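You operate a simulated robot arm through the tools that you are given. There is no shell and no other tool.

Carry out the task below with a simulated robot arm. There is one attempt and no reset: what you move stays moved.

## Task
Clean the yellow cartridge on the pad tray and print a test stripe.
Fine: it stands in the rack; green tank button once wets the pad; one full stripe on the test card; back in its slot; leave the rest. Set down upright: what you pick out.

The check looks at the end state, three seconds after you hand in, the way a careful person would. Anything else that was tipped, shoved, dropped, spilled or broken makes it a failure.

## Robot
A 6-joint arm with a two-finger parallel gripper, fixed in place. Base frame: the origin is at the foot of the arm, x ahead of it, y to its left, z up; the work surface is at about z = 0. Lengths are in mm, angles in rad, forces in N, time in s.
With the tool pointing down near the work surface it reaches from about 140 to 580 mm from the base axis. Its first joint turns from -1.152 to 1.152 rad. Payload 2.1 kg.
The tool frame sits at the grasp point between the pads (the TCP): z along the fingers, y along the line on which they close. The tips reach 30 mm beyond it. The gripper opens to 94 mm. The fingers are 28 mm wide and 10 mm thick; the gripper's body (50 by 96 mm) begins 55 mm behind the TCP.
Orientation is told as [roll, pitch, yaw] about the base's x, y, z axes, in that order, counted from this pose: with the fingers straight down and closing along the base's y, the tool's x points along the base's -x, its y along +y and its z along -z.

## Interface
- The arm moves only by the tool apply_moves. Its argument "targets" is one flat list of numbers, 7 for each row, row after row: the shift along the base's x, y, z in m, then the turn, a rotation vector about the base's x, y, z in rad, then the finger opening in m, from 0 to 0.094. In form: [tx, ty, tz, rx, ry, rz, hand, tx, ty, tz, rx, ry, rz, hand, ...]. A call has 1 to 20 rows; each row shifts and turns the commanded pose from where the row before left it. Each row takes 0.2 s and may step no farther than 50 mm and 0.15 rad from the row before; otherwise, or with a gripper value out of range, the whole call is refused. Where a pose cannot be reached the arm comes as near as it can. A force on the tool above 40 N (or 10 N above the force at the start of the call, whichever is more), or a blocked arm, ends the call early, and 0.2 s more pass. Each finger travels about 72 mm/s and halts on what it meets, pressing with about 41 N; the grip force reading is that of the motor and also rises with nothing between the fingers. The clock runs only during rows and for 0.2 s after the last one: add rows that do not move to give the fingers time. The reply holds the time, the measured pose of the TCP, the force on the tool along the base axes, the opening and the grip force, in the units named above and with some noise, with the torque about the TCP (base axes, N m) and any sound that the robot's microphone picked up.
- Cameras (640 x 400 px; columns grow to the right, rows downward): "scene" is fixed at [56.8, -375, 485.5]; the picture's right is [0.74, -0.68, 0.00], its down [-0.38, -0.42, -0.82] and it looks along [0.56, 0.61, -0.57] (base axes); focal length 221 px, centre (320, 200). "wrist" rides on the gripper at [76, 14, -102] in the tool frame; the picture's right is [-0.18, 0.98, 0.00], its down [-0.75, -0.14, -0.64] and it looks along [-0.63, -0.12, 0.77] (tool axes); focal length 243 px, centre (320, 200). There is no depth. A picture from a camera that has moved, and an enlarged one, comes with that camera's place and axes in the base frame and with its lens.
- camera(camera): a new picture of that camera. No time passes.
- enlarge(camera, box): a new picture of the part [left, top, right, bottom] of that camera's present view, enlarged. No time passes.
- sign_off(): hands the job in; it is judged then, once.

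Nothing tells you positions but the pictures and the camera data. Unless the task says otherwise, let go and move clear before handing in.

The tools are called after ">>>" as a command line: name --argument value ..., lists and objects as JSON in quotes. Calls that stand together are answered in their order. apply_moves: Moves the arm, as the interface text tells. Its arguments: {"type":"object","properties":{"targets":{"type":"array","items":{"type":"number"}}},"required":["targets"]} The other tools are called the same way: camera (camera) takes a picture; enlarge (camera, box) takes an enlarged picture of a part of a camera's view; sign_off () hands the job in.

At the start:

```text
clock: 0.0
tcp_pos: [267.5, 70.7, 314.1]
tool_rot: [0.001, -0.001, 0.001]
ft_force: [0.3, 0.0, -0.7]
torque: [0.0, 0.02, -0.02]
grip_width: 93.9
grasp_force: 0.0
```

scene: 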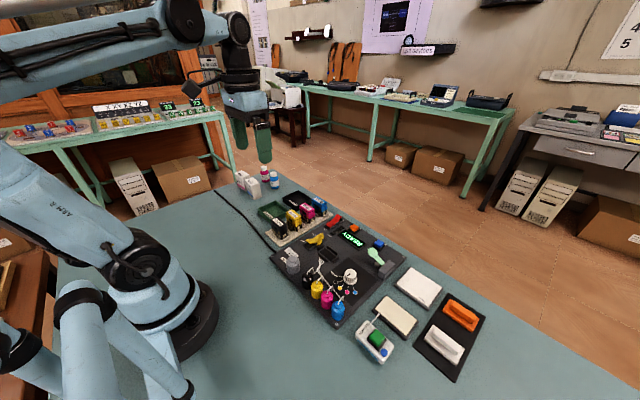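
wrist: 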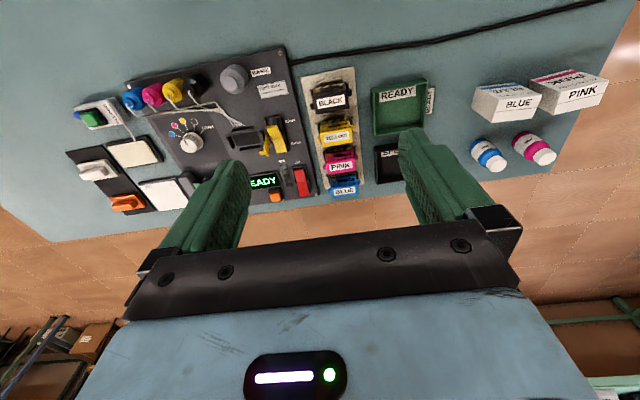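

I see a rack of four cartridges (black, yellow, pink, blue), a machine panel, white pads and a green-button tank unit. I'll zoom in on the pictures first to understand the layout.

>>> enlarge --camera "scene" --box '[220, 160, 420, 285]'

>>> enlarge --camera "scene" --box '[300, 230, 500, 390]'

>>> enlarge --camera "wrist" --box '[280, 60, 440, 210]'

>>> enlarge --camera "wrist" --box '[60, 50, 320, 220]'

```text
3.20 times, centred on (320, 222) of scene
camera zoom: at [56.8, -375.0, 485.5], right [0.74, -0.68, 0.0], down [-0.38, -0.42, -0.82], along [0.56, 0.61, -0.57], focal length 706 px, centre (320, 128)
```

zoom: 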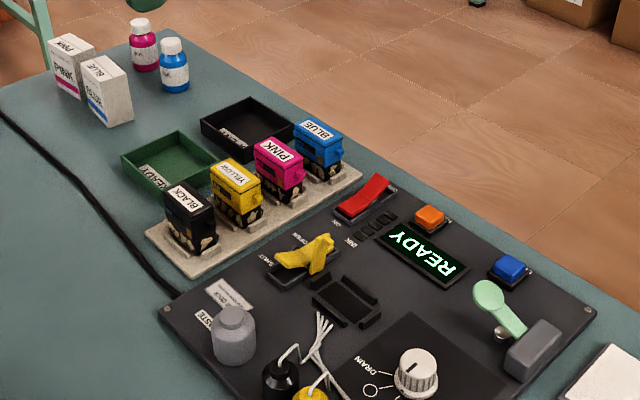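

```text
2.50 times, centred on (400, 310) of scene
camera zoom: at [56.8, -375.0, 485.5], right [0.74, -0.68, 0.0], down [-0.38, -0.42, -0.82], along [0.56, 0.61, -0.57], focal length 552 px, centre (120, -75)
```

zoom: 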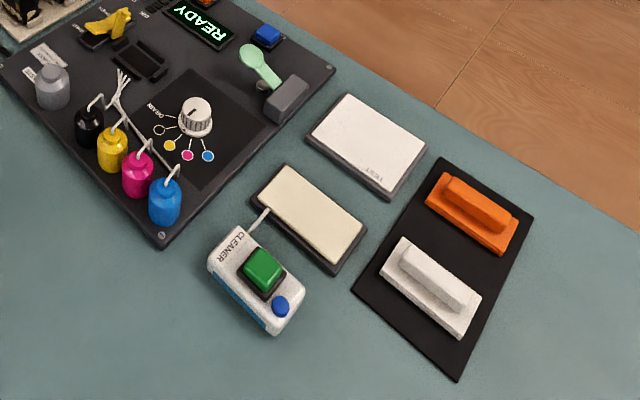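

```text
2.67 times, centred on (360, 135) of wrist
camera zoom: at [190.7, 85.8, 415.7], right [0.18, 0.98, 0.0], down [0.75, -0.14, 0.64], along [0.63, -0.12, -0.77], focal length 647 px, centre (213, 373)
```

zoom: 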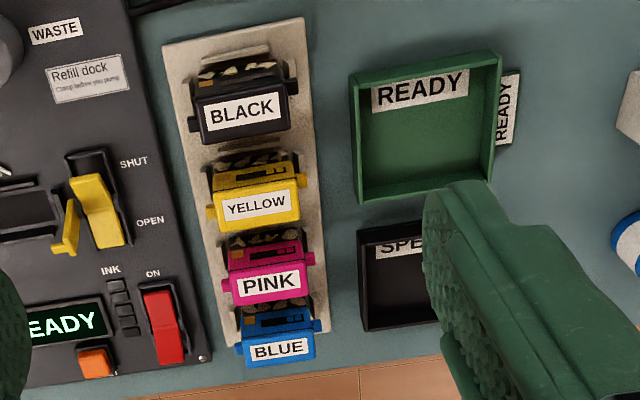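

```text
2.35 times, centred on (190, 135) of wrist
camera zoom: at [190.7, 85.8, 415.7], right [0.18, 0.98, 0.0], down [0.75, -0.14, 0.64], along [0.63, -0.12, -0.77], focal length 571 px, centre (626, 353)
```

zoom: 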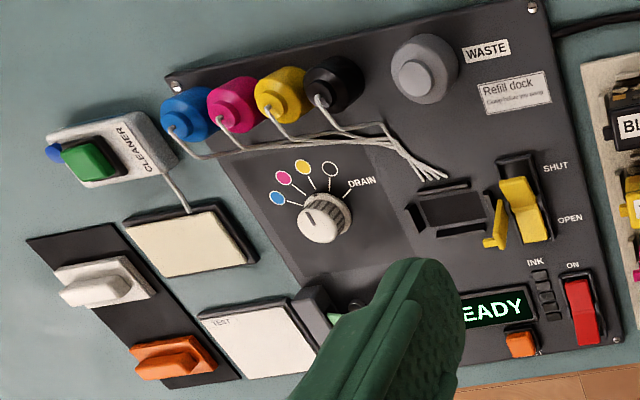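

The rack runs along x at about y = 79: black x≈309, yellow ≈363, pink ≈418, blue ≈473. The pad is near (350,-295), the test card near (444,-295) and the cleaner near (267,-302). I'll lower the wrist camera for a closer look at the yellow cartridge.

>>> apply_moves --targets '[-0.01, 0, -0.035, 0, 0, 0, 0.094, -0.01, 0, -0.035, 0, 0, 0, 0.094, -0.01, 0, -0.03, 0, 0, 0, 0.094]'

>>> camera --camera "wrist"

>>> enlarge --camera "wrist" --box '[270, 80, 430, 240]'

>>> enlarge --camera "scene" --box '[255, 190, 345, 250]'

```text
clock: 0.8
tcp_pos: [237.8, 71.7, 212.5]
tool_rot: [0.001, 0.0, 0.001]
ft_force: [0.8, -0.7, 1.2]
torque: [-0.03, 0.0, -0.02]
grip_width: 94.1
grasp_force: 0.1
```

```text
taken
camera wrist: at [160.7, 86.0, 315.1], right [0.18, 0.98, 0.0], down [0.75, -0.14, 0.64], along [0.63, -0.12, -0.77], focal length 243 px, centre (320, 200)
```

wrist: 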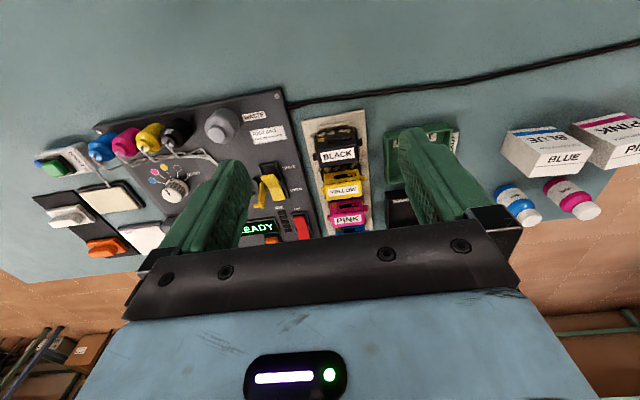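

```text
2.50 times, centred on (350, 160) of wrist
camera zoom: at [160.7, 86.0, 315.1], right [0.18, 0.98, 0.0], down [0.75, -0.14, 0.64], along [0.63, -0.12, -0.77], focal length 606 px, centre (245, 300)
```

zoom: 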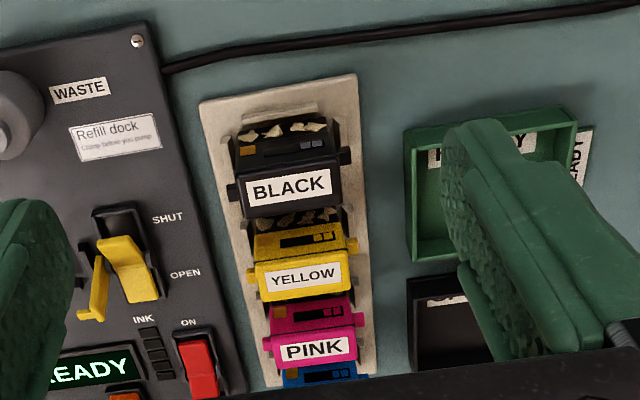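

```text
6.67 times, centred on (300, 220) of scene
camera zoom: at [56.8, -375.0, 485.5], right [0.74, -0.68, 0.0], down [-0.38, -0.42, -0.82], along [0.56, 0.61, -0.57], focal length 1471 px, centre (453, 67)
```

zoom: 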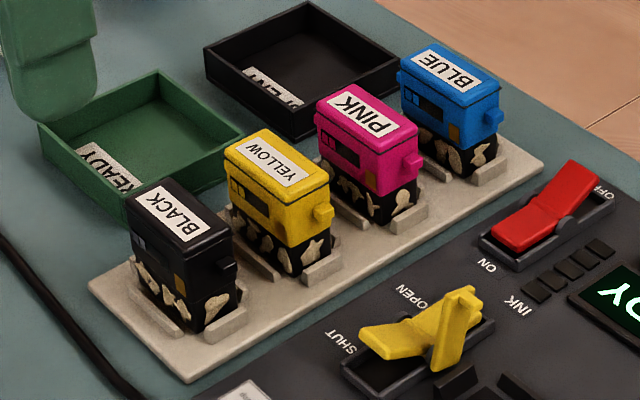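

Yellow stands at about (363, 81), with its top at z≈57. Next I'll move over to look at the cleaner, pad and test card up close.

>>> apply_moves --targets '[-0.005, -0.045, 0.0, 0, 0, 0, 0.094, -0.005, -0.045, 0, 0, 0, 0, 0.06, -0.005, -0.045, 0, 0, 0, 0, 0.03, -0.005, -0.045, 0, 0, 0, 0, 0.0, -0.005, -0.045, 0, 0, 0, 0, 0.0, -0.005, -0.045, 0, 0, 0, 0, 0.0, -0.005, -0.045, 0, 0, 0, 0, 0.0]'

>>> camera --camera "wrist"

>>> camera --camera "scene"

```text
clock: 2.4
tcp_pos: [201.6, -243.7, 213.5]
tool_rot: [-0.001, -0.001, 0.0]
ft_force: [-0.4, 0.3, 0.9]
torque: [0.0, -0.01, 0.0]
grip_width: 0.3
grasp_force: 33.5
```

```text
taken
camera wrist: at [125.5, -229.3, 315.3], right [0.18, 0.98, 0.0], down [0.75, -0.14, 0.64], along [0.63, -0.12, -0.77], focal length 243 px, centre (320, 200)
```

wrist: 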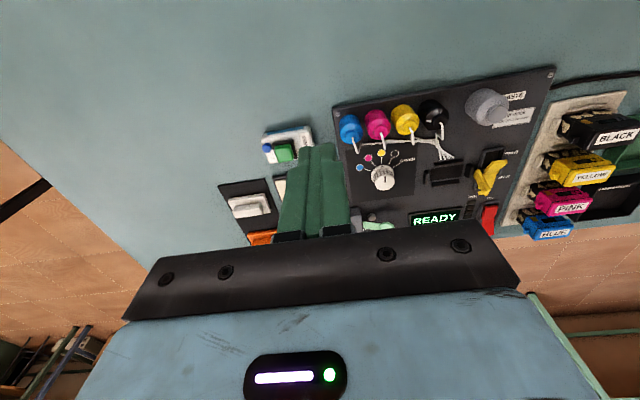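

```text
taken
```

scene: 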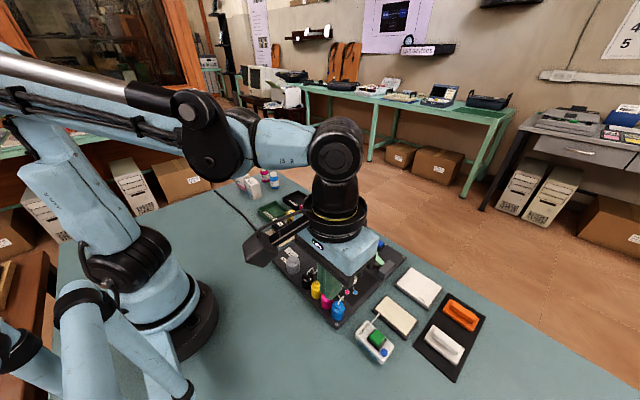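

The closed fingers block the view from here, so I'll shift forward to see the cleaner, pad and card above the fingertips in the picture.

>>> apply_moves --targets '[0.043, -0.019, 0.012, 0, 0, 0, 0.0, 0.043, -0.019, 0.012, 0, 0, 0, 0.0, 0.043, -0.019, 0.012, 0, 0, 0, 0.0, 0, 0, 0, 0, 0, 0, 0]'

>>> camera --camera "wrist"

>>> enlarge --camera "wrist" --box '[220, 0, 420, 150]'

```text
clock: 3.4
tcp_pos: [333.6, -300.5, 249.5]
tool_rot: [-0.001, 0.0, 0.001]
ft_force: [-0.9, -0.5, -0.6]
torque: [0.0, -0.04, 0.02]
grip_width: 0.0
grasp_force: 33.0
```

```text
taken
camera wrist: at [255.6, -285.9, 352.0], right [0.18, 0.98, 0.0], down [0.75, -0.14, 0.64], along [0.63, -0.12, -0.77], focal length 243 px, centre (320, 200)
```

wrist: 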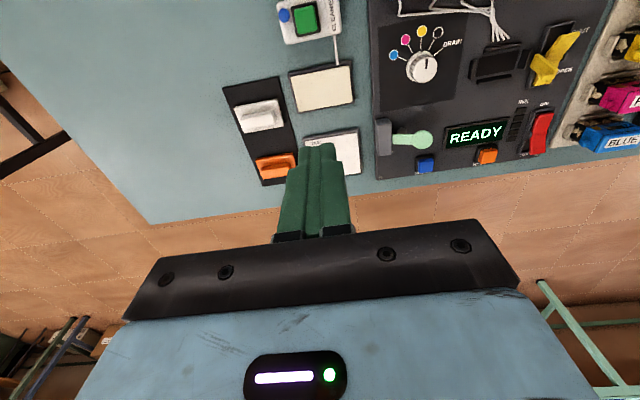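

```text
2.67 times, centred on (320, 75) of wrist
camera zoom: at [255.6, -285.9, 352.0], right [0.18, 0.98, 0.0], down [0.75, -0.14, 0.64], along [0.63, -0.12, -0.77], focal length 647 px, centre (320, 533)
```

zoom: 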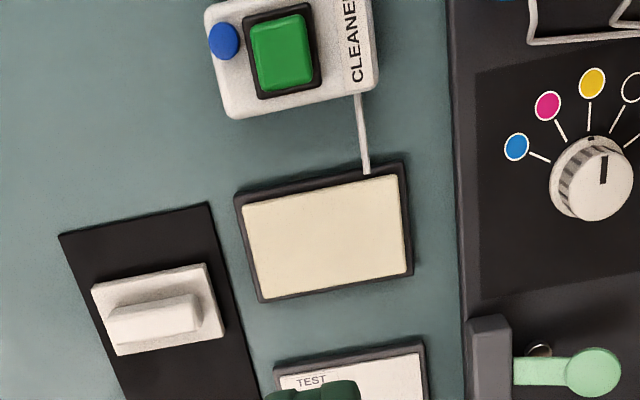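

I locate the green button at about (272,-305, z≈31), the pad at x 327–373, y -338…-262, and the card at x 420–490, y -340…-259. I'll take enlarged views to look for guide marks and button details.

>>> enlarge --camera "scene" --box '[390, 260, 450, 312]'

>>> enlarge --camera "scene" --box '[340, 285, 430, 370]'

>>> enlarge --camera "wrist" --box '[265, 0, 365, 62]'

```text
7.69 times, centred on (420, 286) of scene
camera zoom: at [56.8, -375.0, 485.5], right [0.74, -0.68, 0.0], down [-0.38, -0.42, -0.82], along [0.56, 0.61, -0.57], focal length 1697 px, centre (-449, -462)
```

zoom: 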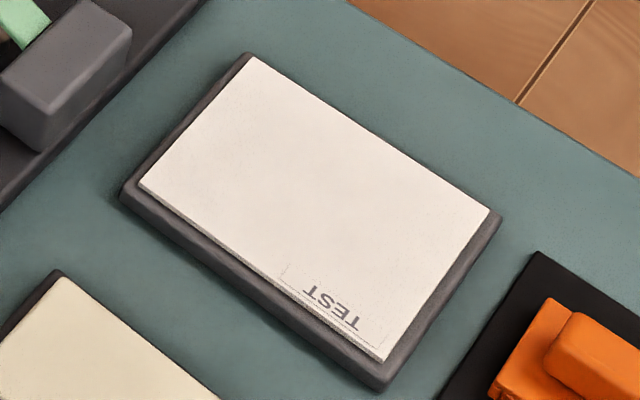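

```text
4.71 times, centred on (385, 328) of scene
camera zoom: at [56.8, -375.0, 485.5], right [0.74, -0.68, 0.0], down [-0.38, -0.42, -0.82], along [0.56, 0.61, -0.57], focal length 1038 px, centre (14, -400)
```

zoom: 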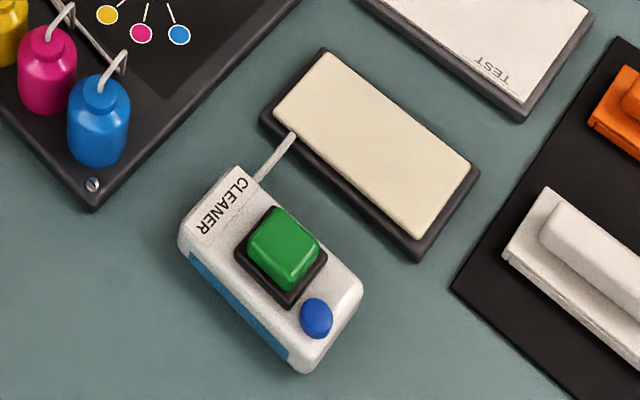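

```text
6.40 times, centred on (315, 31) of wrist
camera zoom: at [255.6, -285.9, 352.0], right [0.18, 0.98, 0.0], down [0.75, -0.14, 0.64], along [0.63, -0.12, -0.77], focal length 1553 px, centre (352, 1282)
```

zoom: 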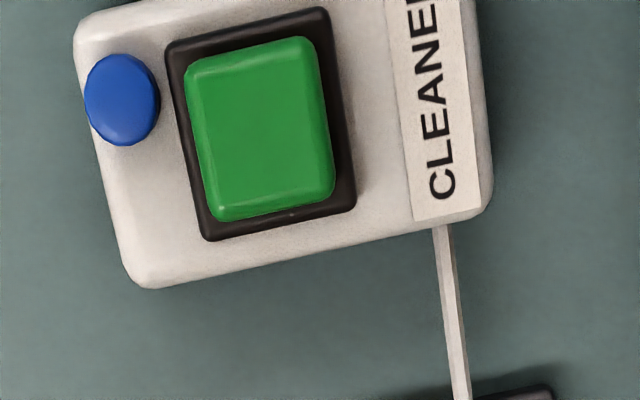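

The card is blank, with "TEST" near its inner edge, and the button is clear of its blue neighbour. With fingers closed, I'll move over the green button and check alignment before pressing.

>>> apply_moves --targets '[-0.02, -0.0011, -0.035, 0, 0, 0, 0.0, -0.02, -0.0011, -0.04, 0, 0, 0, 0.0, -0.02, -0.0012, -0.04, 0, 0, 0, 0.0, 0, 0, -0.04, 0, 0, 0, 0, 0, 0, -0.018, 0, 0, 0, 0, 0, 0, 0, 0, 0, 0, 0]'

>>> enlarge --camera "scene" --box '[330, 270, 430, 370]'

>>> camera --camera "wrist"

```text
clock: 4.8
tcp_pos: [271.5, -305.7, 76.9]
tool_rot: [0.0, -0.001, 0.001]
ft_force: [-0.5, -0.1, -0.1]
torque: [-0.04, -0.01, -0.02]
grip_width: 0.0
grasp_force: 33.4
```

```text
4.00 times, centred on (380, 320) of scene
camera zoom: at [56.8, -375.0, 485.5], right [0.74, -0.68, 0.0], down [-0.38, -0.42, -0.82], along [0.56, 0.61, -0.57], focal length 882 px, centre (80, -280)
```

zoom: 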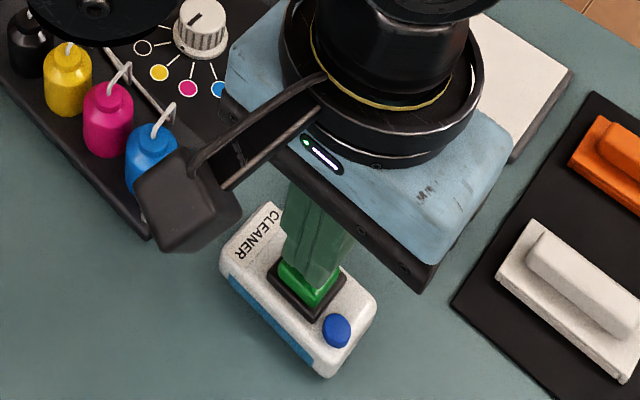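

```text
taken
camera wrist: at [194.9, -290.2, 178.9], right [0.18, 0.98, 0.0], down [0.75, -0.14, 0.64], along [0.63, -0.12, -0.77], focal length 243 px, centre (320, 200)
```

wrist: 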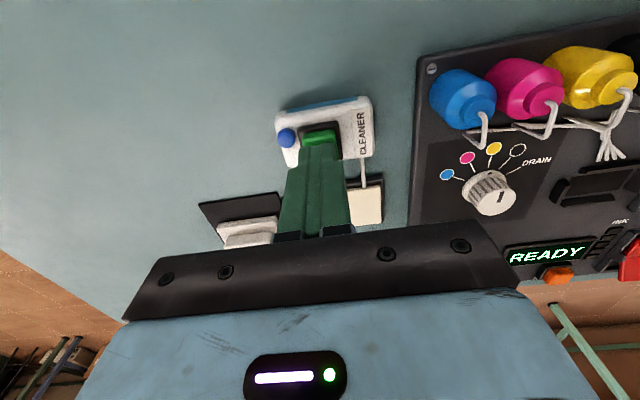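

The fingertips are just above the green button. I'll zoom in to verify centring.

>>> enlarge --camera "wrist" --box '[260, 80, 400, 180]'

>>> enlarge --camera "scene" --box '[380, 315, 425, 365]'

```text
4.00 times, centred on (330, 130) of wrist
camera zoom: at [194.9, -290.2, 178.9], right [0.18, 0.98, 0.0], down [0.75, -0.14, 0.64], along [0.63, -0.12, -0.77], focal length 970 px, centre (280, 480)
```

zoom: 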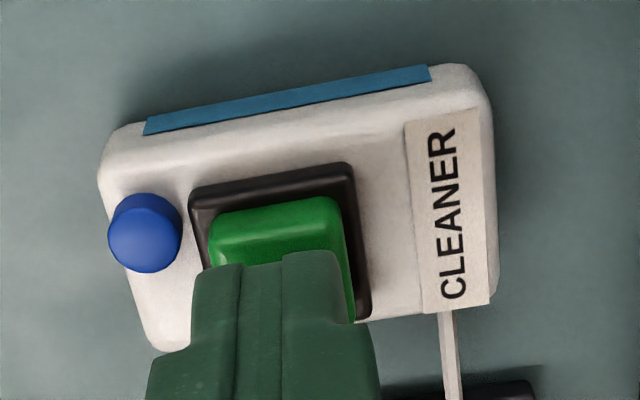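

```text
8.00 times, centred on (402, 340) of scene
camera zoom: at [56.8, -375.0, 485.5], right [0.74, -0.68, 0.0], down [-0.38, -0.42, -0.82], along [0.56, 0.61, -0.57], focal length 1765 px, centre (-340, -920)
```

zoom: 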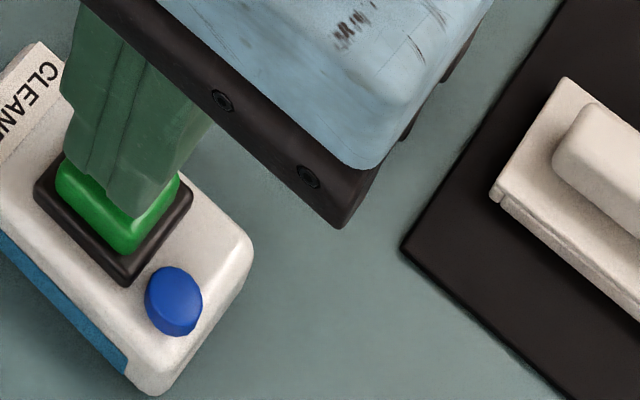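

The tips are centred on the green button with clearance to the blue one. I'll descend slowly while watching force and sound.

>>> apply_moves --targets '[0, 0, -0.006, 0, 0, 0, 0, 0, 0, -0.004, 0, 0, 0, 0, 0, 0, -0.002, 0, 0, 0, 0]'

```text
clock: 5.6
tcp_pos: [271.0, -305.0, 64.5]
tool_rot: [0.0, 0.001, 0.0]
ft_force: [0.2, -0.3, 2.8]
torque: [0.0, 0.0, -0.05]
grip_width: 0.0
grasp_force: 33.1
heard: click
```

A click was heard with light force at tip height ≈35 mm. I'll look at the pad before doing anything else.

>>> enlarge --camera "scene" --box '[340, 270, 450, 370]'

>>> enlarge --camera "wrist" --box '[260, 80, 400, 180]'

>>> camera --camera "wrist"

```text
4.00 times, centred on (395, 320) of scene
camera zoom: at [56.8, -375.0, 485.5], right [0.74, -0.68, 0.0], down [-0.38, -0.42, -0.82], along [0.56, 0.61, -0.57], focal length 882 px, centre (20, -280)
```

zoom: 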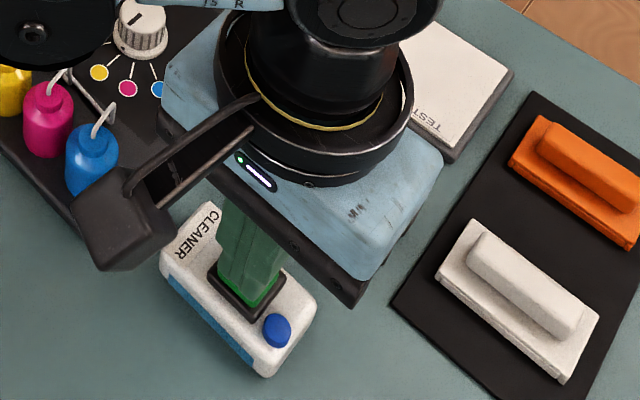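

```text
4.00 times, centred on (330, 130) of wrist
camera zoom: at [194.6, -290.0, 166.8], right [0.18, 0.98, 0.0], down [0.75, -0.14, 0.64], along [0.63, -0.12, -0.77], focal length 970 px, centre (280, 480)
```

zoom: 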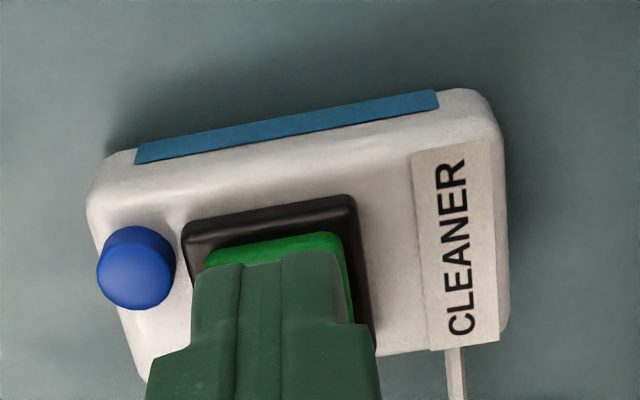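

```text
taken
camera wrist: at [194.6, -290.0, 166.8], right [0.18, 0.98, 0.0], down [0.75, -0.14, 0.64], along [0.63, -0.12, -0.77], focal length 243 px, centre (320, 200)
```

wrist: 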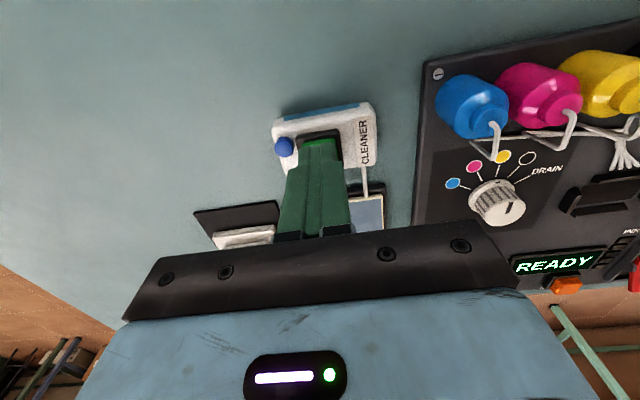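

The pad has changed from cream to wet pale blue, so the single press worked. I'll lift straight off and check the pad from above.

>>> apply_moves --targets '[0, 0, 0.03, 0, 0, 0, 0, 0, 0, 0.05, 0, 0, 0, 0, 0, 0, 0.05, 0, 0, 0, 0, 0, 0, 0.005, 0, 0, 0, 0]'

>>> enlarge --camera "scene" --box '[340, 270, 450, 370]'

>>> camera --camera "wrist"

```text
clock: 6.6
tcp_pos: [272.4, -303.8, 199.5]
tool_rot: [-0.001, -0.001, 0.001]
ft_force: [0.6, -1.4, 0.1]
torque: [-0.02, 0.01, 0.0]
grip_width: 0.0
grasp_force: 33.0
```

```text
4.00 times, centred on (395, 320) of scene
camera zoom: at [56.8, -375.0, 485.5], right [0.74, -0.68, 0.0], down [-0.38, -0.42, -0.82], along [0.56, 0.61, -0.57], focal length 882 px, centre (20, -280)
```

zoom: 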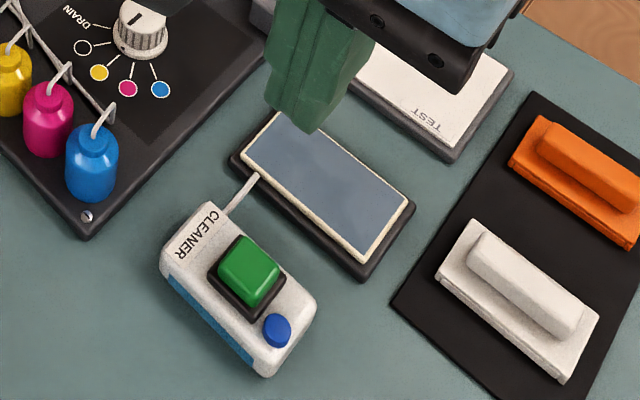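

```text
taken
camera wrist: at [195.0, -290.1, 302.6], right [0.18, 0.98, 0.0], down [0.75, -0.14, 0.64], along [0.63, -0.12, -0.77], focal length 243 px, centre (320, 200)
```

wrist: 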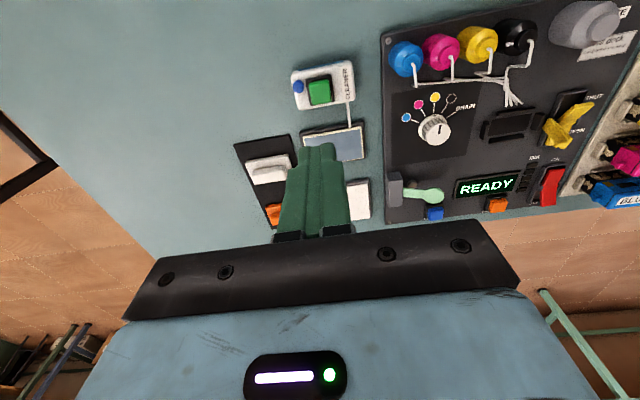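

The pad is evenly wet inside its cream border. Now I'll travel to the rack with the gripper open and look closely at the yellow cartridge.

>>> apply_moves --targets '[0.003, 0.043, 0, 0, 0, 0, 0.0, 0.003, 0.043, 0, 0, 0, 0, 0.0, 0.003, 0.043, 0, 0, 0, 0, 0.02, 0.003, 0.043, 0, 0, 0, 0, 0.04, 0.003, 0.043, 0, 0, 0, 0, 0.06, 0.003, 0.043, 0, 0, 0, 0, 0.08, 0.003, 0.043, 0, 0, 0, 0, 0.09, 0.003, 0.043, 0, 0, 0, 0, 0.094, 0.004, 0.042, -0.02, 0, 0, 0, 0.094, 0, 0, -0.03, 0, 0, 0, 0.094, 0, 0, 0, 0, 0, 0, 0.094]'

>>> camera --camera "wrist"

>>> enlarge --camera "wrist" --box '[270, 120, 390, 220]'

```text
clock: 9.0
tcp_pos: [298.9, 81.0, 149.7]
tool_rot: [-0.001, 0.001, 0.0]
ft_force: [-0.5, -0.3, -0.9]
torque: [0.02, 0.0, 0.01]
grip_width: 94.0
grasp_force: 0.1
```

```text
taken
camera wrist: at [222.9, 95.8, 251.8], right [0.18, 0.98, 0.0], down [0.75, -0.14, 0.64], along [0.63, -0.12, -0.77], focal length 243 px, centre (320, 200)
```

wrist: 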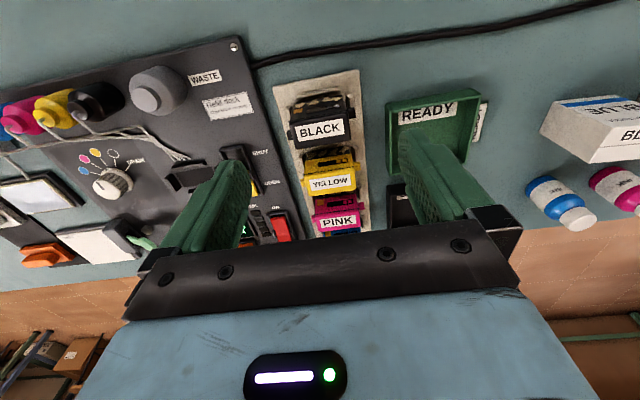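

```text
4.00 times, centred on (330, 170) of wrist
camera zoom: at [222.9, 95.8, 251.8], right [0.18, 0.98, 0.0], down [0.75, -0.14, 0.64], along [0.63, -0.12, -0.77], focal length 970 px, centre (280, 320)
```

zoom: 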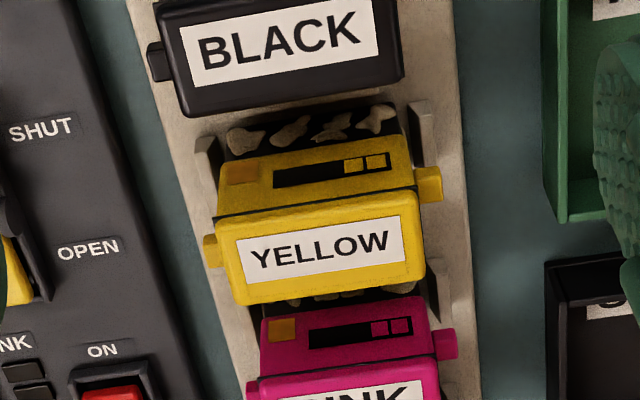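

The yellow cartridge's top spans x 349–378, y 56–105 at z≈57, with ears on the ±y ends. I'll grip it on its broad ±x faces, so I'm turning the tool -90° above it.

>>> apply_moves --targets '[0.0064, -0.0001, 0, 0, 0, -0.1428, 0.094, 0.0064, -0.0001, 0, 0, 0, -0.1428, 0.085, 0.0064, -0.0001, 0, 0, 0, -0.1428, 0.075, 0.0064, -0.0001, 0, 0, 0, -0.1428, 0.065, 0.0064, -0.0001, 0, 0, 0, -0.1428, 0.055, 0.0064, -0.0001, 0, 0, 0, -0.1428, 0.045, 0.0064, -0.0001, 0, 0, 0, -0.1428, 0.042, 0.0064, 0, 0, 0, 0, -0.1428, 0.042, 0.0064, 0, 0, 0, 0, -0.1428, 0.042, 0.0064, 0, 0, 0, 0, -0.1428, 0.042, 0, 0, 0, 0, 0, -0.1428, 0.042, 0, 0, 0, 0, 0, 0, 0.042]'

>>> camera --camera "wrist"

>>> camera --camera "scene"

```text
clock: 11.6
tcp_pos: [362.3, 83.2, 149.8]
tool_rot: [0.0, 0.0, -1.572]
ft_force: [0.5, -0.7, -0.1]
torque: [0.02, 0.04, -0.04]
grip_width: 42.0
grasp_force: 0.1
```

```text
taken
camera wrist: at [377.4, 157.9, 251.8], right [0.98, -0.19, 0.0], down [-0.14, -0.75, 0.64], along [-0.12, -0.63, -0.77], focal length 243 px, centre (320, 200)
```

wrist: 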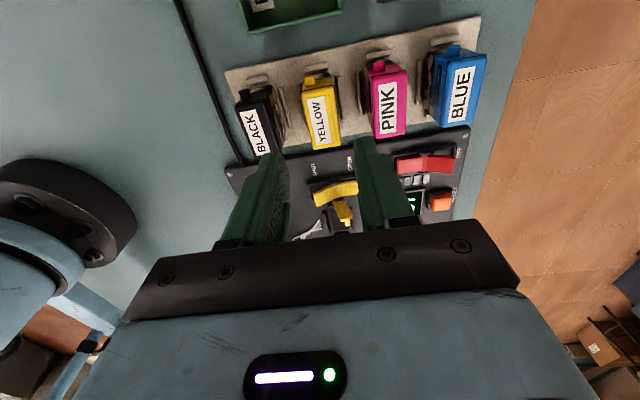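

```text
taken
```

scene: 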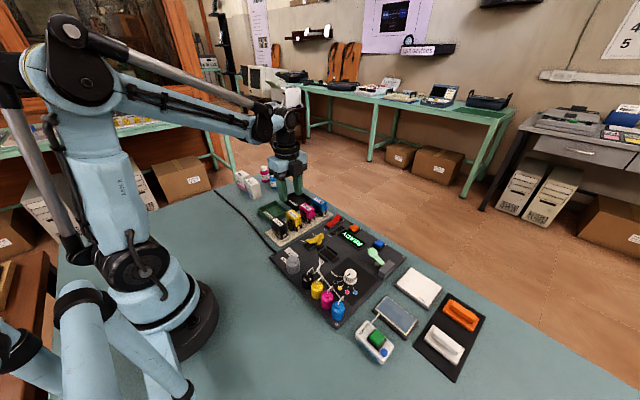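

The tool is turned and lies above yellow. I'll zoom in to check alignment between the neighbours before lowering.

>>> enlarge --camera "wrist" --box '[240, 40, 420, 160]'

>>> enlarge --camera "scene" --box '[250, 140, 350, 250]'

```text
3.33 times, centred on (330, 100) of wrist
camera zoom: at [377.4, 157.9, 251.8], right [0.98, -0.19, 0.0], down [-0.14, -0.75, 0.64], along [-0.12, -0.63, -0.77], focal length 809 px, centre (287, 533)
```

zoom: 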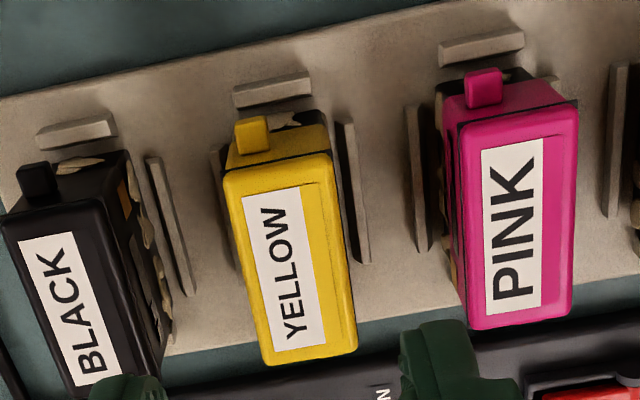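

```text
3.64 times, centred on (300, 195) of scene
camera zoom: at [56.8, -375.0, 485.5], right [0.74, -0.68, 0.0], down [-0.38, -0.42, -0.82], along [0.56, 0.61, -0.57], focal length 802 px, centre (393, 218)
```

zoom: 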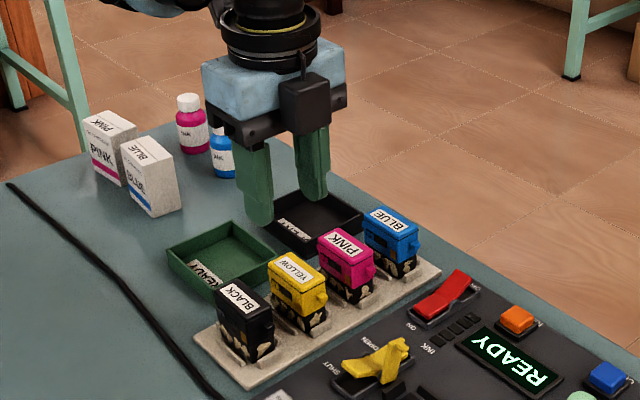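

Yellow's centre is about (364.5, 80.8). I'll lower straight down between the neighbours with the fingers 42 mm apart, in two stages.

>>> apply_moves --targets '[0.001, -0.0005, -0.03, 0, 0, 0, 0.042, 0, 0, -0.025, 0, 0, 0, 0.042, 0, 0, 0, 0, 0, 0, 0.042]'

>>> camera --camera "wrist"

>>> enlarge --camera "scene" --box '[255, 180, 345, 250]'

```text
clock: 12.4
tcp_pos: [364.3, 80.7, 93.5]
tool_rot: [0.001, 0.0, -1.569]
ft_force: [0.4, 0.0, -0.1]
torque: [0.04, -0.01, 0.02]
grip_width: 42.0
grasp_force: 0.0
```

```text
taken
camera wrist: at [378.4, 156.5, 196.5], right [0.98, -0.18, 0.0], down [-0.14, -0.75, 0.64], along [-0.12, -0.63, -0.77], focal length 243 px, centre (320, 200)
```

wrist: 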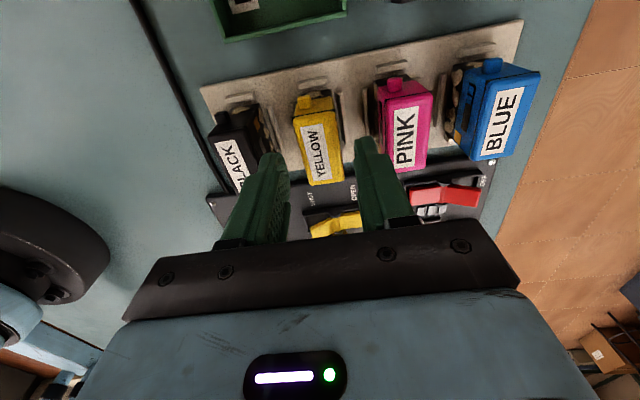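

```text
5.71 times, centred on (300, 215) of scene
camera zoom: at [56.8, -375.0, 485.5], right [0.74, -0.68, 0.0], down [-0.38, -0.42, -0.82], along [0.56, 0.61, -0.57], focal length 1260 px, centre (434, 114)
```

zoom: 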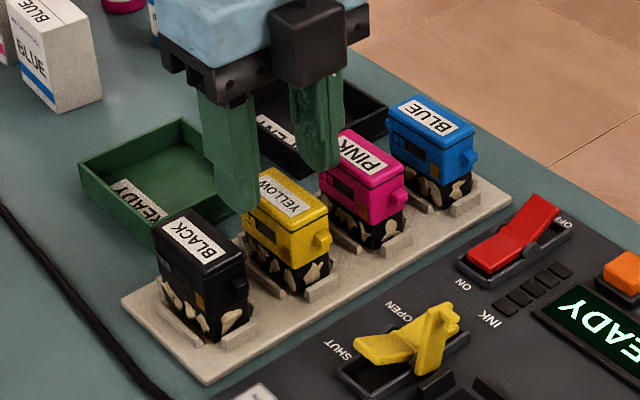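

The fingertips straddle yellow, just above it. One more zoom before going down between the neighbours.

>>> enlarge --camera "wrist" --box '[200, 70, 440, 200]'

```text
2.67 times, centred on (320, 135) of wrist
camera zoom: at [378.4, 156.5, 196.5], right [0.98, -0.18, 0.0], down [-0.14, -0.75, 0.64], along [-0.12, -0.63, -0.77], focal length 647 px, centre (320, 373)
```

zoom: 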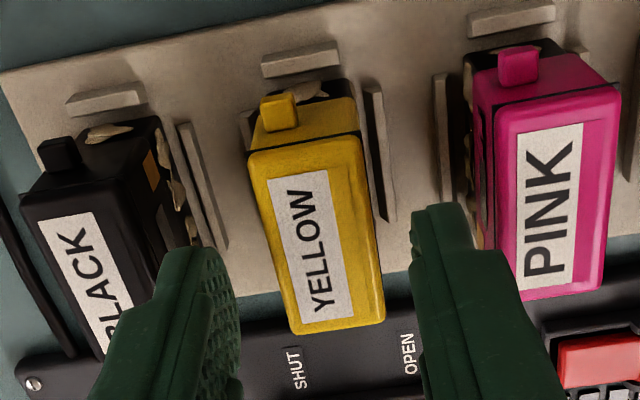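

Yellow's centre refines to (365.5, 81), so I'll shift 1 mm and lower to TCP z≈54, leaving the tips about 24 mm above the table.

>>> apply_moves --targets '[0.001, 0.0005, -0.01, 0, 0, 0, 0.042, 0, 0, -0.01, 0, 0, 0, 0.042, 0, 0, -0.01, 0, 0, 0, 0.042, 0, 0, -0.01, 0, 0, 0, 0.042, 0, 0, 0, 0, 0, 0, 0.042]'

>>> camera --camera "wrist"

>>> enlarge --camera "scene" --box '[255, 180, 345, 250]'

```text
clock: 13.6
tcp_pos: [364.8, 80.9, 53.8]
tool_rot: [0.0, 0.001, -1.571]
ft_force: [0.2, -0.4, 1.2]
torque: [0.04, 0.0, 0.01]
grip_width: 42.2
grasp_force: 0.0
```

```text
taken
camera wrist: at [379.1, 157.9, 156.4], right [0.98, -0.18, 0.0], down [-0.14, -0.75, 0.64], along [-0.12, -0.63, -0.77], focal length 243 px, centre (320, 200)
```

wrist: 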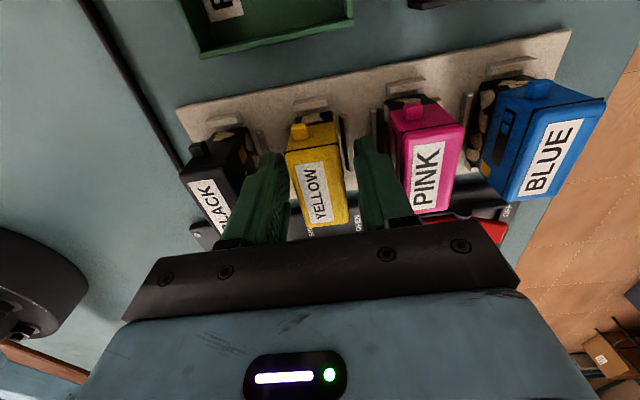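

```text
5.71 times, centred on (300, 215) of scene
camera zoom: at [56.8, -375.0, 485.5], right [0.74, -0.68, 0.0], down [-0.38, -0.42, -0.82], along [0.56, 0.61, -0.57], focal length 1260 px, centre (434, 114)
```

zoom: 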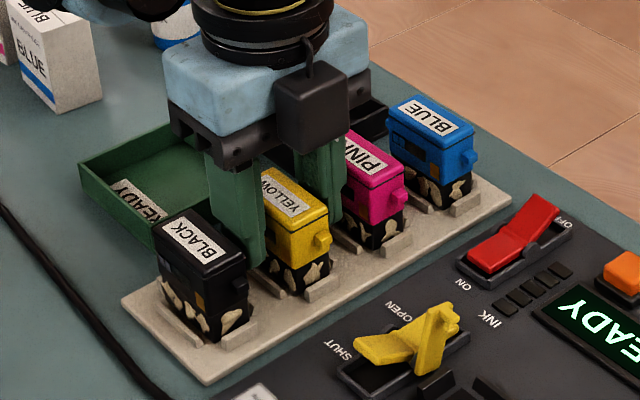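

The fingers are placed cleanly on both sides of yellow. I'll close gradually.

>>> apply_moves --targets '[0, 0, 0, 0, 0, 0, 0.036, 0, 0, 0, 0, 0, 0, 0.031, 0, 0, 0, 0, 0, 0, 0.027, 0, 0, 0, 0, 0, 0, 0.024, 0, 0, 0, 0, 0, 0, 0.02, 0, 0, 0, 0, 0, 0, 0.015, 0, 0, 0, 0, 0, 0, 0.015]'

>>> camera --camera "wrist"

>>> enlarge --camera "scene" --box '[255, 180, 345, 250]'

```text
clock: 15.2
tcp_pos: [364.7, 82.3, 54.1]
tool_rot: [-0.002, -0.001, -1.571]
ft_force: [0.6, -0.4, 0.6]
torque: [0.01, 0.01, -0.01]
grip_width: 29.3
grasp_force: 41.3
```

```text
taken
camera wrist: at [379.1, 157.9, 156.6], right [0.98, -0.18, 0.0], down [-0.14, -0.75, 0.64], along [-0.12, -0.63, -0.77], focal length 243 px, centre (320, 200)
```

wrist: 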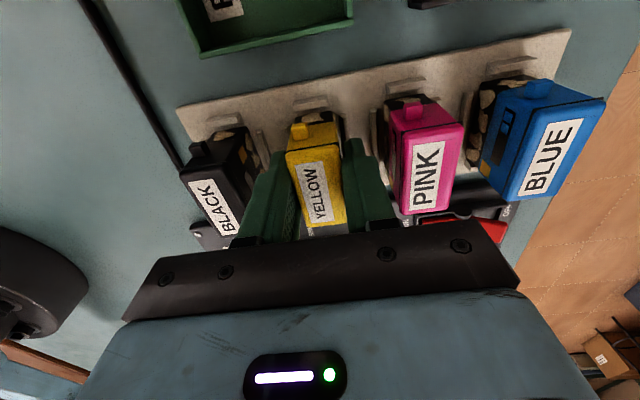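

```text
5.71 times, centred on (300, 215) of scene
camera zoom: at [56.8, -375.0, 485.5], right [0.74, -0.68, 0.0], down [-0.38, -0.42, -0.82], along [0.56, 0.61, -0.57], focal length 1260 px, centre (434, 114)
```

zoom: 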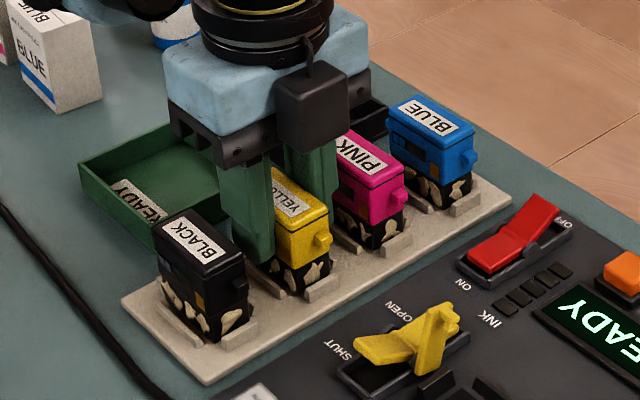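

Grip is firm at 29.3 mm and yellow hasn't visibly moved. I'll lift gently a little and check that it comes straight out without disturbing the rack.

>>> apply_moves --targets '[0, 0, 0.002, 0, 0, 0, 0.015, 0, 0, 0.004, 0, 0, 0, 0.015, 0, 0, 0.008, 0, 0, 0, 0.015, 0, 0, 0.01, 0, 0, 0, 0.015, 0, 0, 0.012, 0, 0, 0, 0.015]'

>>> camera --camera "wrist"

>>> enlarge --camera "scene" --box '[255, 160, 345, 250]'

```text
clock: 16.4
tcp_pos: [364.7, 81.1, 89.1]
tool_rot: [-0.001, 0.001, -1.572]
ft_force: [-0.5, -0.5, 0.1]
torque: [0.0, -0.02, -0.03]
grip_width: 29.6
grasp_force: 41.1
```

```text
taken
camera wrist: at [379.0, 157.6, 192.4], right [0.98, -0.18, 0.0], down [-0.14, -0.75, 0.64], along [-0.12, -0.63, -0.77], focal length 243 px, centre (320, 200)
```

wrist: 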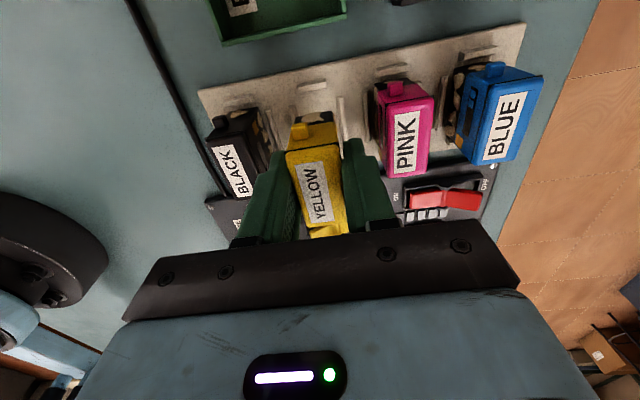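

```text
4.44 times, centred on (300, 205) of scene
camera zoom: at [56.8, -375.0, 485.5], right [0.74, -0.68, 0.0], down [-0.38, -0.42, -0.82], along [0.56, 0.61, -0.57], focal length 980 px, centre (409, 178)
```

zoom: 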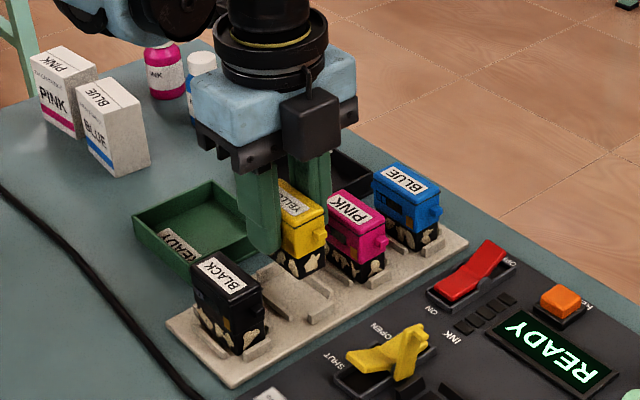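

Yellow came out cleanly and the neighbours are undisturbed. I'll lift to travel height and carry it over the wet pad, keeping its orientation.

>>> apply_moves --targets '[0, 0, 0.04, 0, 0, 0, 0.015, 0, 0, 0.04, 0, 0, 0, 0.015, 0, 0, 0.029, 0, 0, 0, 0.015, -0.0017, -0.03, 0, 0, 0, 0, 0.015, -0.0017, -0.04, 0, 0, 0, 0, 0.015, -0.0017, -0.04, 0, 0, 0, 0, 0.015, -0.0017, -0.04, 0, 0, 0, 0, 0.015, -0.0017, -0.04, 0, 0, 0, 0, 0.015, -0.0017, -0.04, 0, 0, 0, 0, 0.015, -0.0017, -0.04, 0, 0, 0, 0, 0.015, -0.0017, -0.04, 0, 0, 0, 0, 0.015, -0.0019, -0.04, 0, 0, 0, 0, 0.015, 0, -0.0306, 0, 0, 0, 0, 0.015, 0, 0, 0, 0, 0, 0, 0.015]'

>>> camera --camera "wrist"

>>> camera --camera "scene"

>>> enlarge --camera "scene" --box '[320, 190, 480, 350]'

```text
clock: 19.4
tcp_pos: [350.6, -299.8, 199.2]
tool_rot: [0.0, -0.001, -1.572]
ft_force: [-1.0, 1.1, 0.3]
torque: [-0.01, 0.02, 0.02]
grip_width: 29.5
grasp_force: 40.7
```

```text
taken
camera wrist: at [364.6, -223.8, 302.1], right [0.98, -0.18, 0.0], down [-0.14, -0.75, 0.64], along [-0.12, -0.63, -0.77], focal length 243 px, centre (320, 200)
```

wrist: 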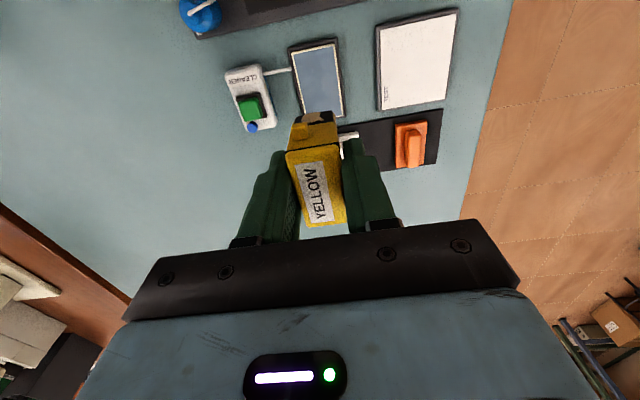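

```text
taken
```

scene: 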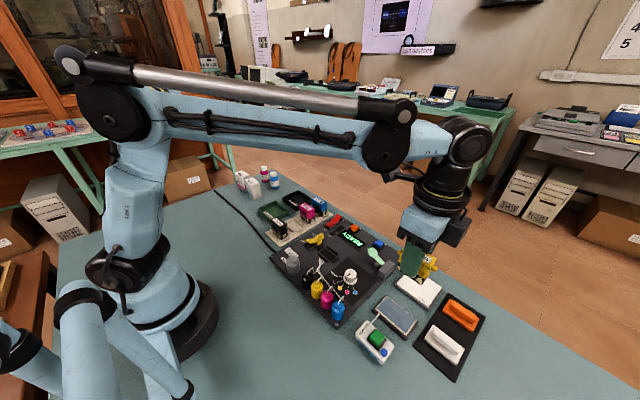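

```text
2.50 times, centred on (400, 270) of scene
camera zoom: at [56.7, -375.0, 485.5], right [0.74, -0.68, 0.0], down [-0.38, -0.42, -0.82], along [0.56, 0.61, -0.57], focal length 552 px, centre (120, 25)
```

zoom: 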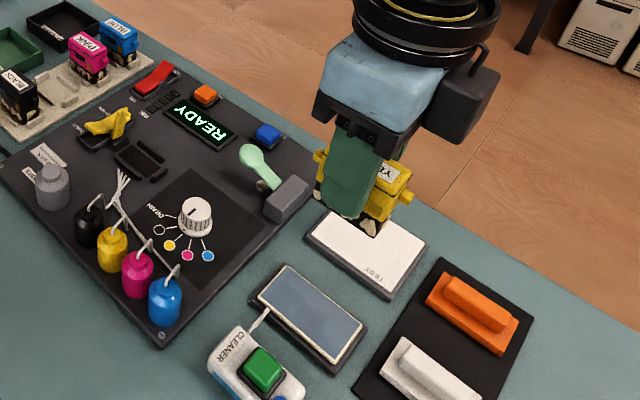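

Yellow is held upright above the pad area. I'll use this overhead view to refine pad and card positions and to inspect the cartridge in the grip.

>>> enlarge --camera "wrist" --box '[270, 0, 470, 130]'

>>> enlarge --camera "wrist" --box '[250, 100, 390, 240]'

>>> enlarge --camera "scene" --box '[390, 235, 450, 300]'

```text
3.08 times, centred on (370, 65) of wrist
camera zoom: at [364.6, -223.8, 302.1], right [0.98, -0.18, 0.0], down [-0.14, -0.75, 0.64], along [-0.12, -0.63, -0.77], focal length 746 px, centre (166, 615)
```

zoom: 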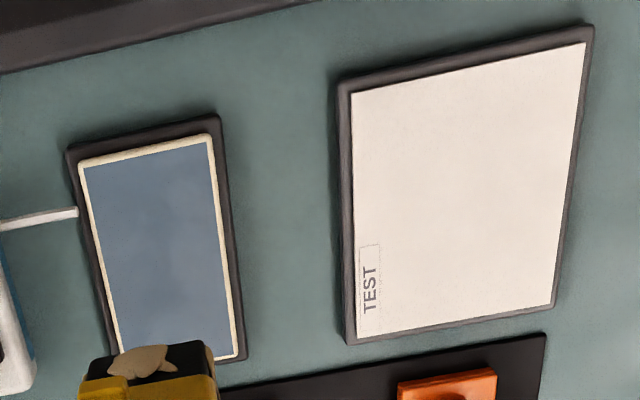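

```text
2.86 times, centred on (320, 170) of wrist
camera zoom: at [364.6, -223.8, 302.1], right [0.98, -0.18, 0.0], down [-0.14, -0.75, 0.64], along [-0.12, -0.63, -0.77], focal length 693 px, centre (320, 286)
```

zoom: 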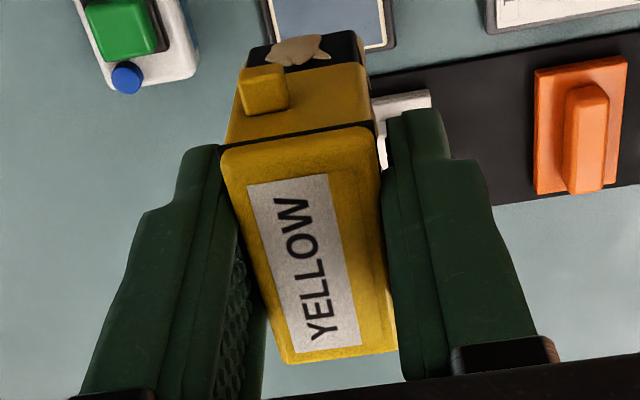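

```text
6.15 times, centred on (420, 268) of scene
camera zoom: at [56.7, -375.0, 485.5], right [0.74, -0.68, 0.0], down [-0.38, -0.42, -0.82], along [0.56, 0.61, -0.57], focal length 1358 px, centre (-295, -215)
```

zoom: 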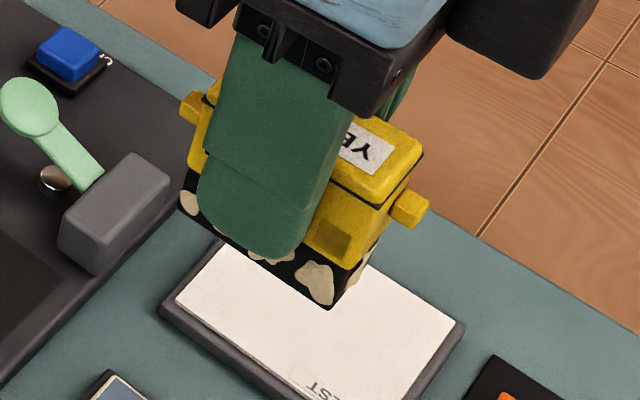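

The cartridge is held straight. The pad centre is (350.5,-300) and the card spans x 419–491, y -340…-260. I'll lower over the pad to just above contact.

>>> apply_moves --targets '[0, 0, -0.045, 0, 0, 0, 0.015, 0, 0, -0.045, 0, 0, 0, 0.015, 0, 0, -0.035, 0, 0, 0, 0.015, 0, 0, -0.005, 0, 0, 0, 0.015, 0, 0, 0, 0, 0, 0, 0.015]'

>>> enlarge --camera "scene" --box '[350, 270, 440, 350]'

>>> camera --camera "wrist"

```text
clock: 20.6
tcp_pos: [350.3, -298.7, 68.6]
tool_rot: [0.0, 0.0, -1.571]
ft_force: [-0.5, 0.0, 0.1]
torque: [-0.03, 0.02, -0.02]
grip_width: 29.4
grasp_force: 40.8
```

```text
5.00 times, centred on (395, 310) of scene
camera zoom: at [56.8, -375.0, 485.5], right [0.74, -0.68, 0.0], down [-0.38, -0.42, -0.82], along [0.56, 0.61, -0.57], focal length 1103 px, centre (-55, -350)
```

zoom: 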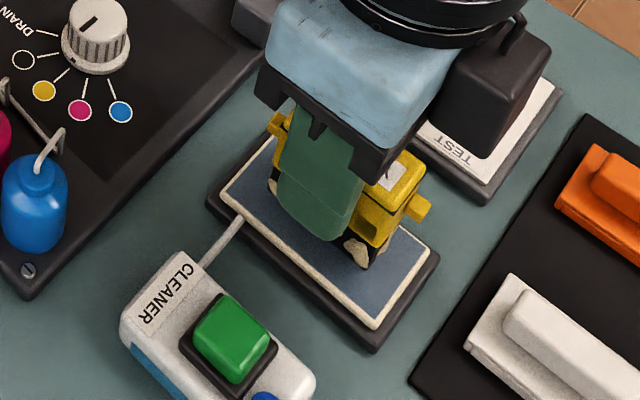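

```text
taken
camera wrist: at [364.1, -222.9, 171.5], right [0.98, -0.18, 0.0], down [-0.14, -0.75, 0.64], along [-0.12, -0.63, -0.77], focal length 243 px, centre (320, 200)
```

wrist: 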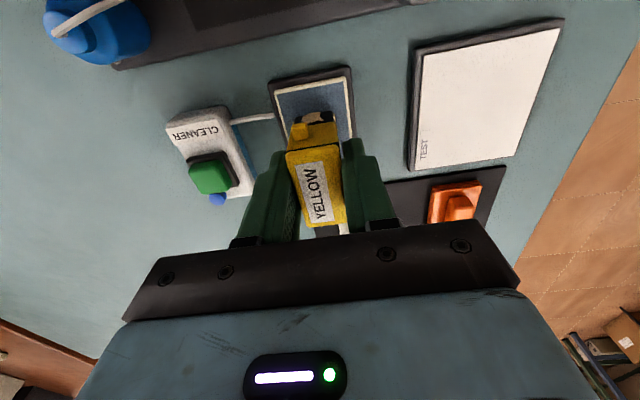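

The cartridge hovers about 10 mm over the pad, centred. I'll creep down in small steps to find light contact.

>>> apply_moves --targets '[0, 0, -0.005, 0, 0, 0, 0.015, 0, 0, -0.003, 0, 0, 0, 0.015, 0, 0, 0, 0, 0, 0, 0.015]'

```text
clock: 21.4
tcp_pos: [349.1, -298.4, 61.4]
tool_rot: [0.0, -0.001, -1.57]
ft_force: [-0.1, 0.1, -0.8]
torque: [-0.03, 0.02, 0.02]
grip_width: 29.4
grasp_force: 41.0
```

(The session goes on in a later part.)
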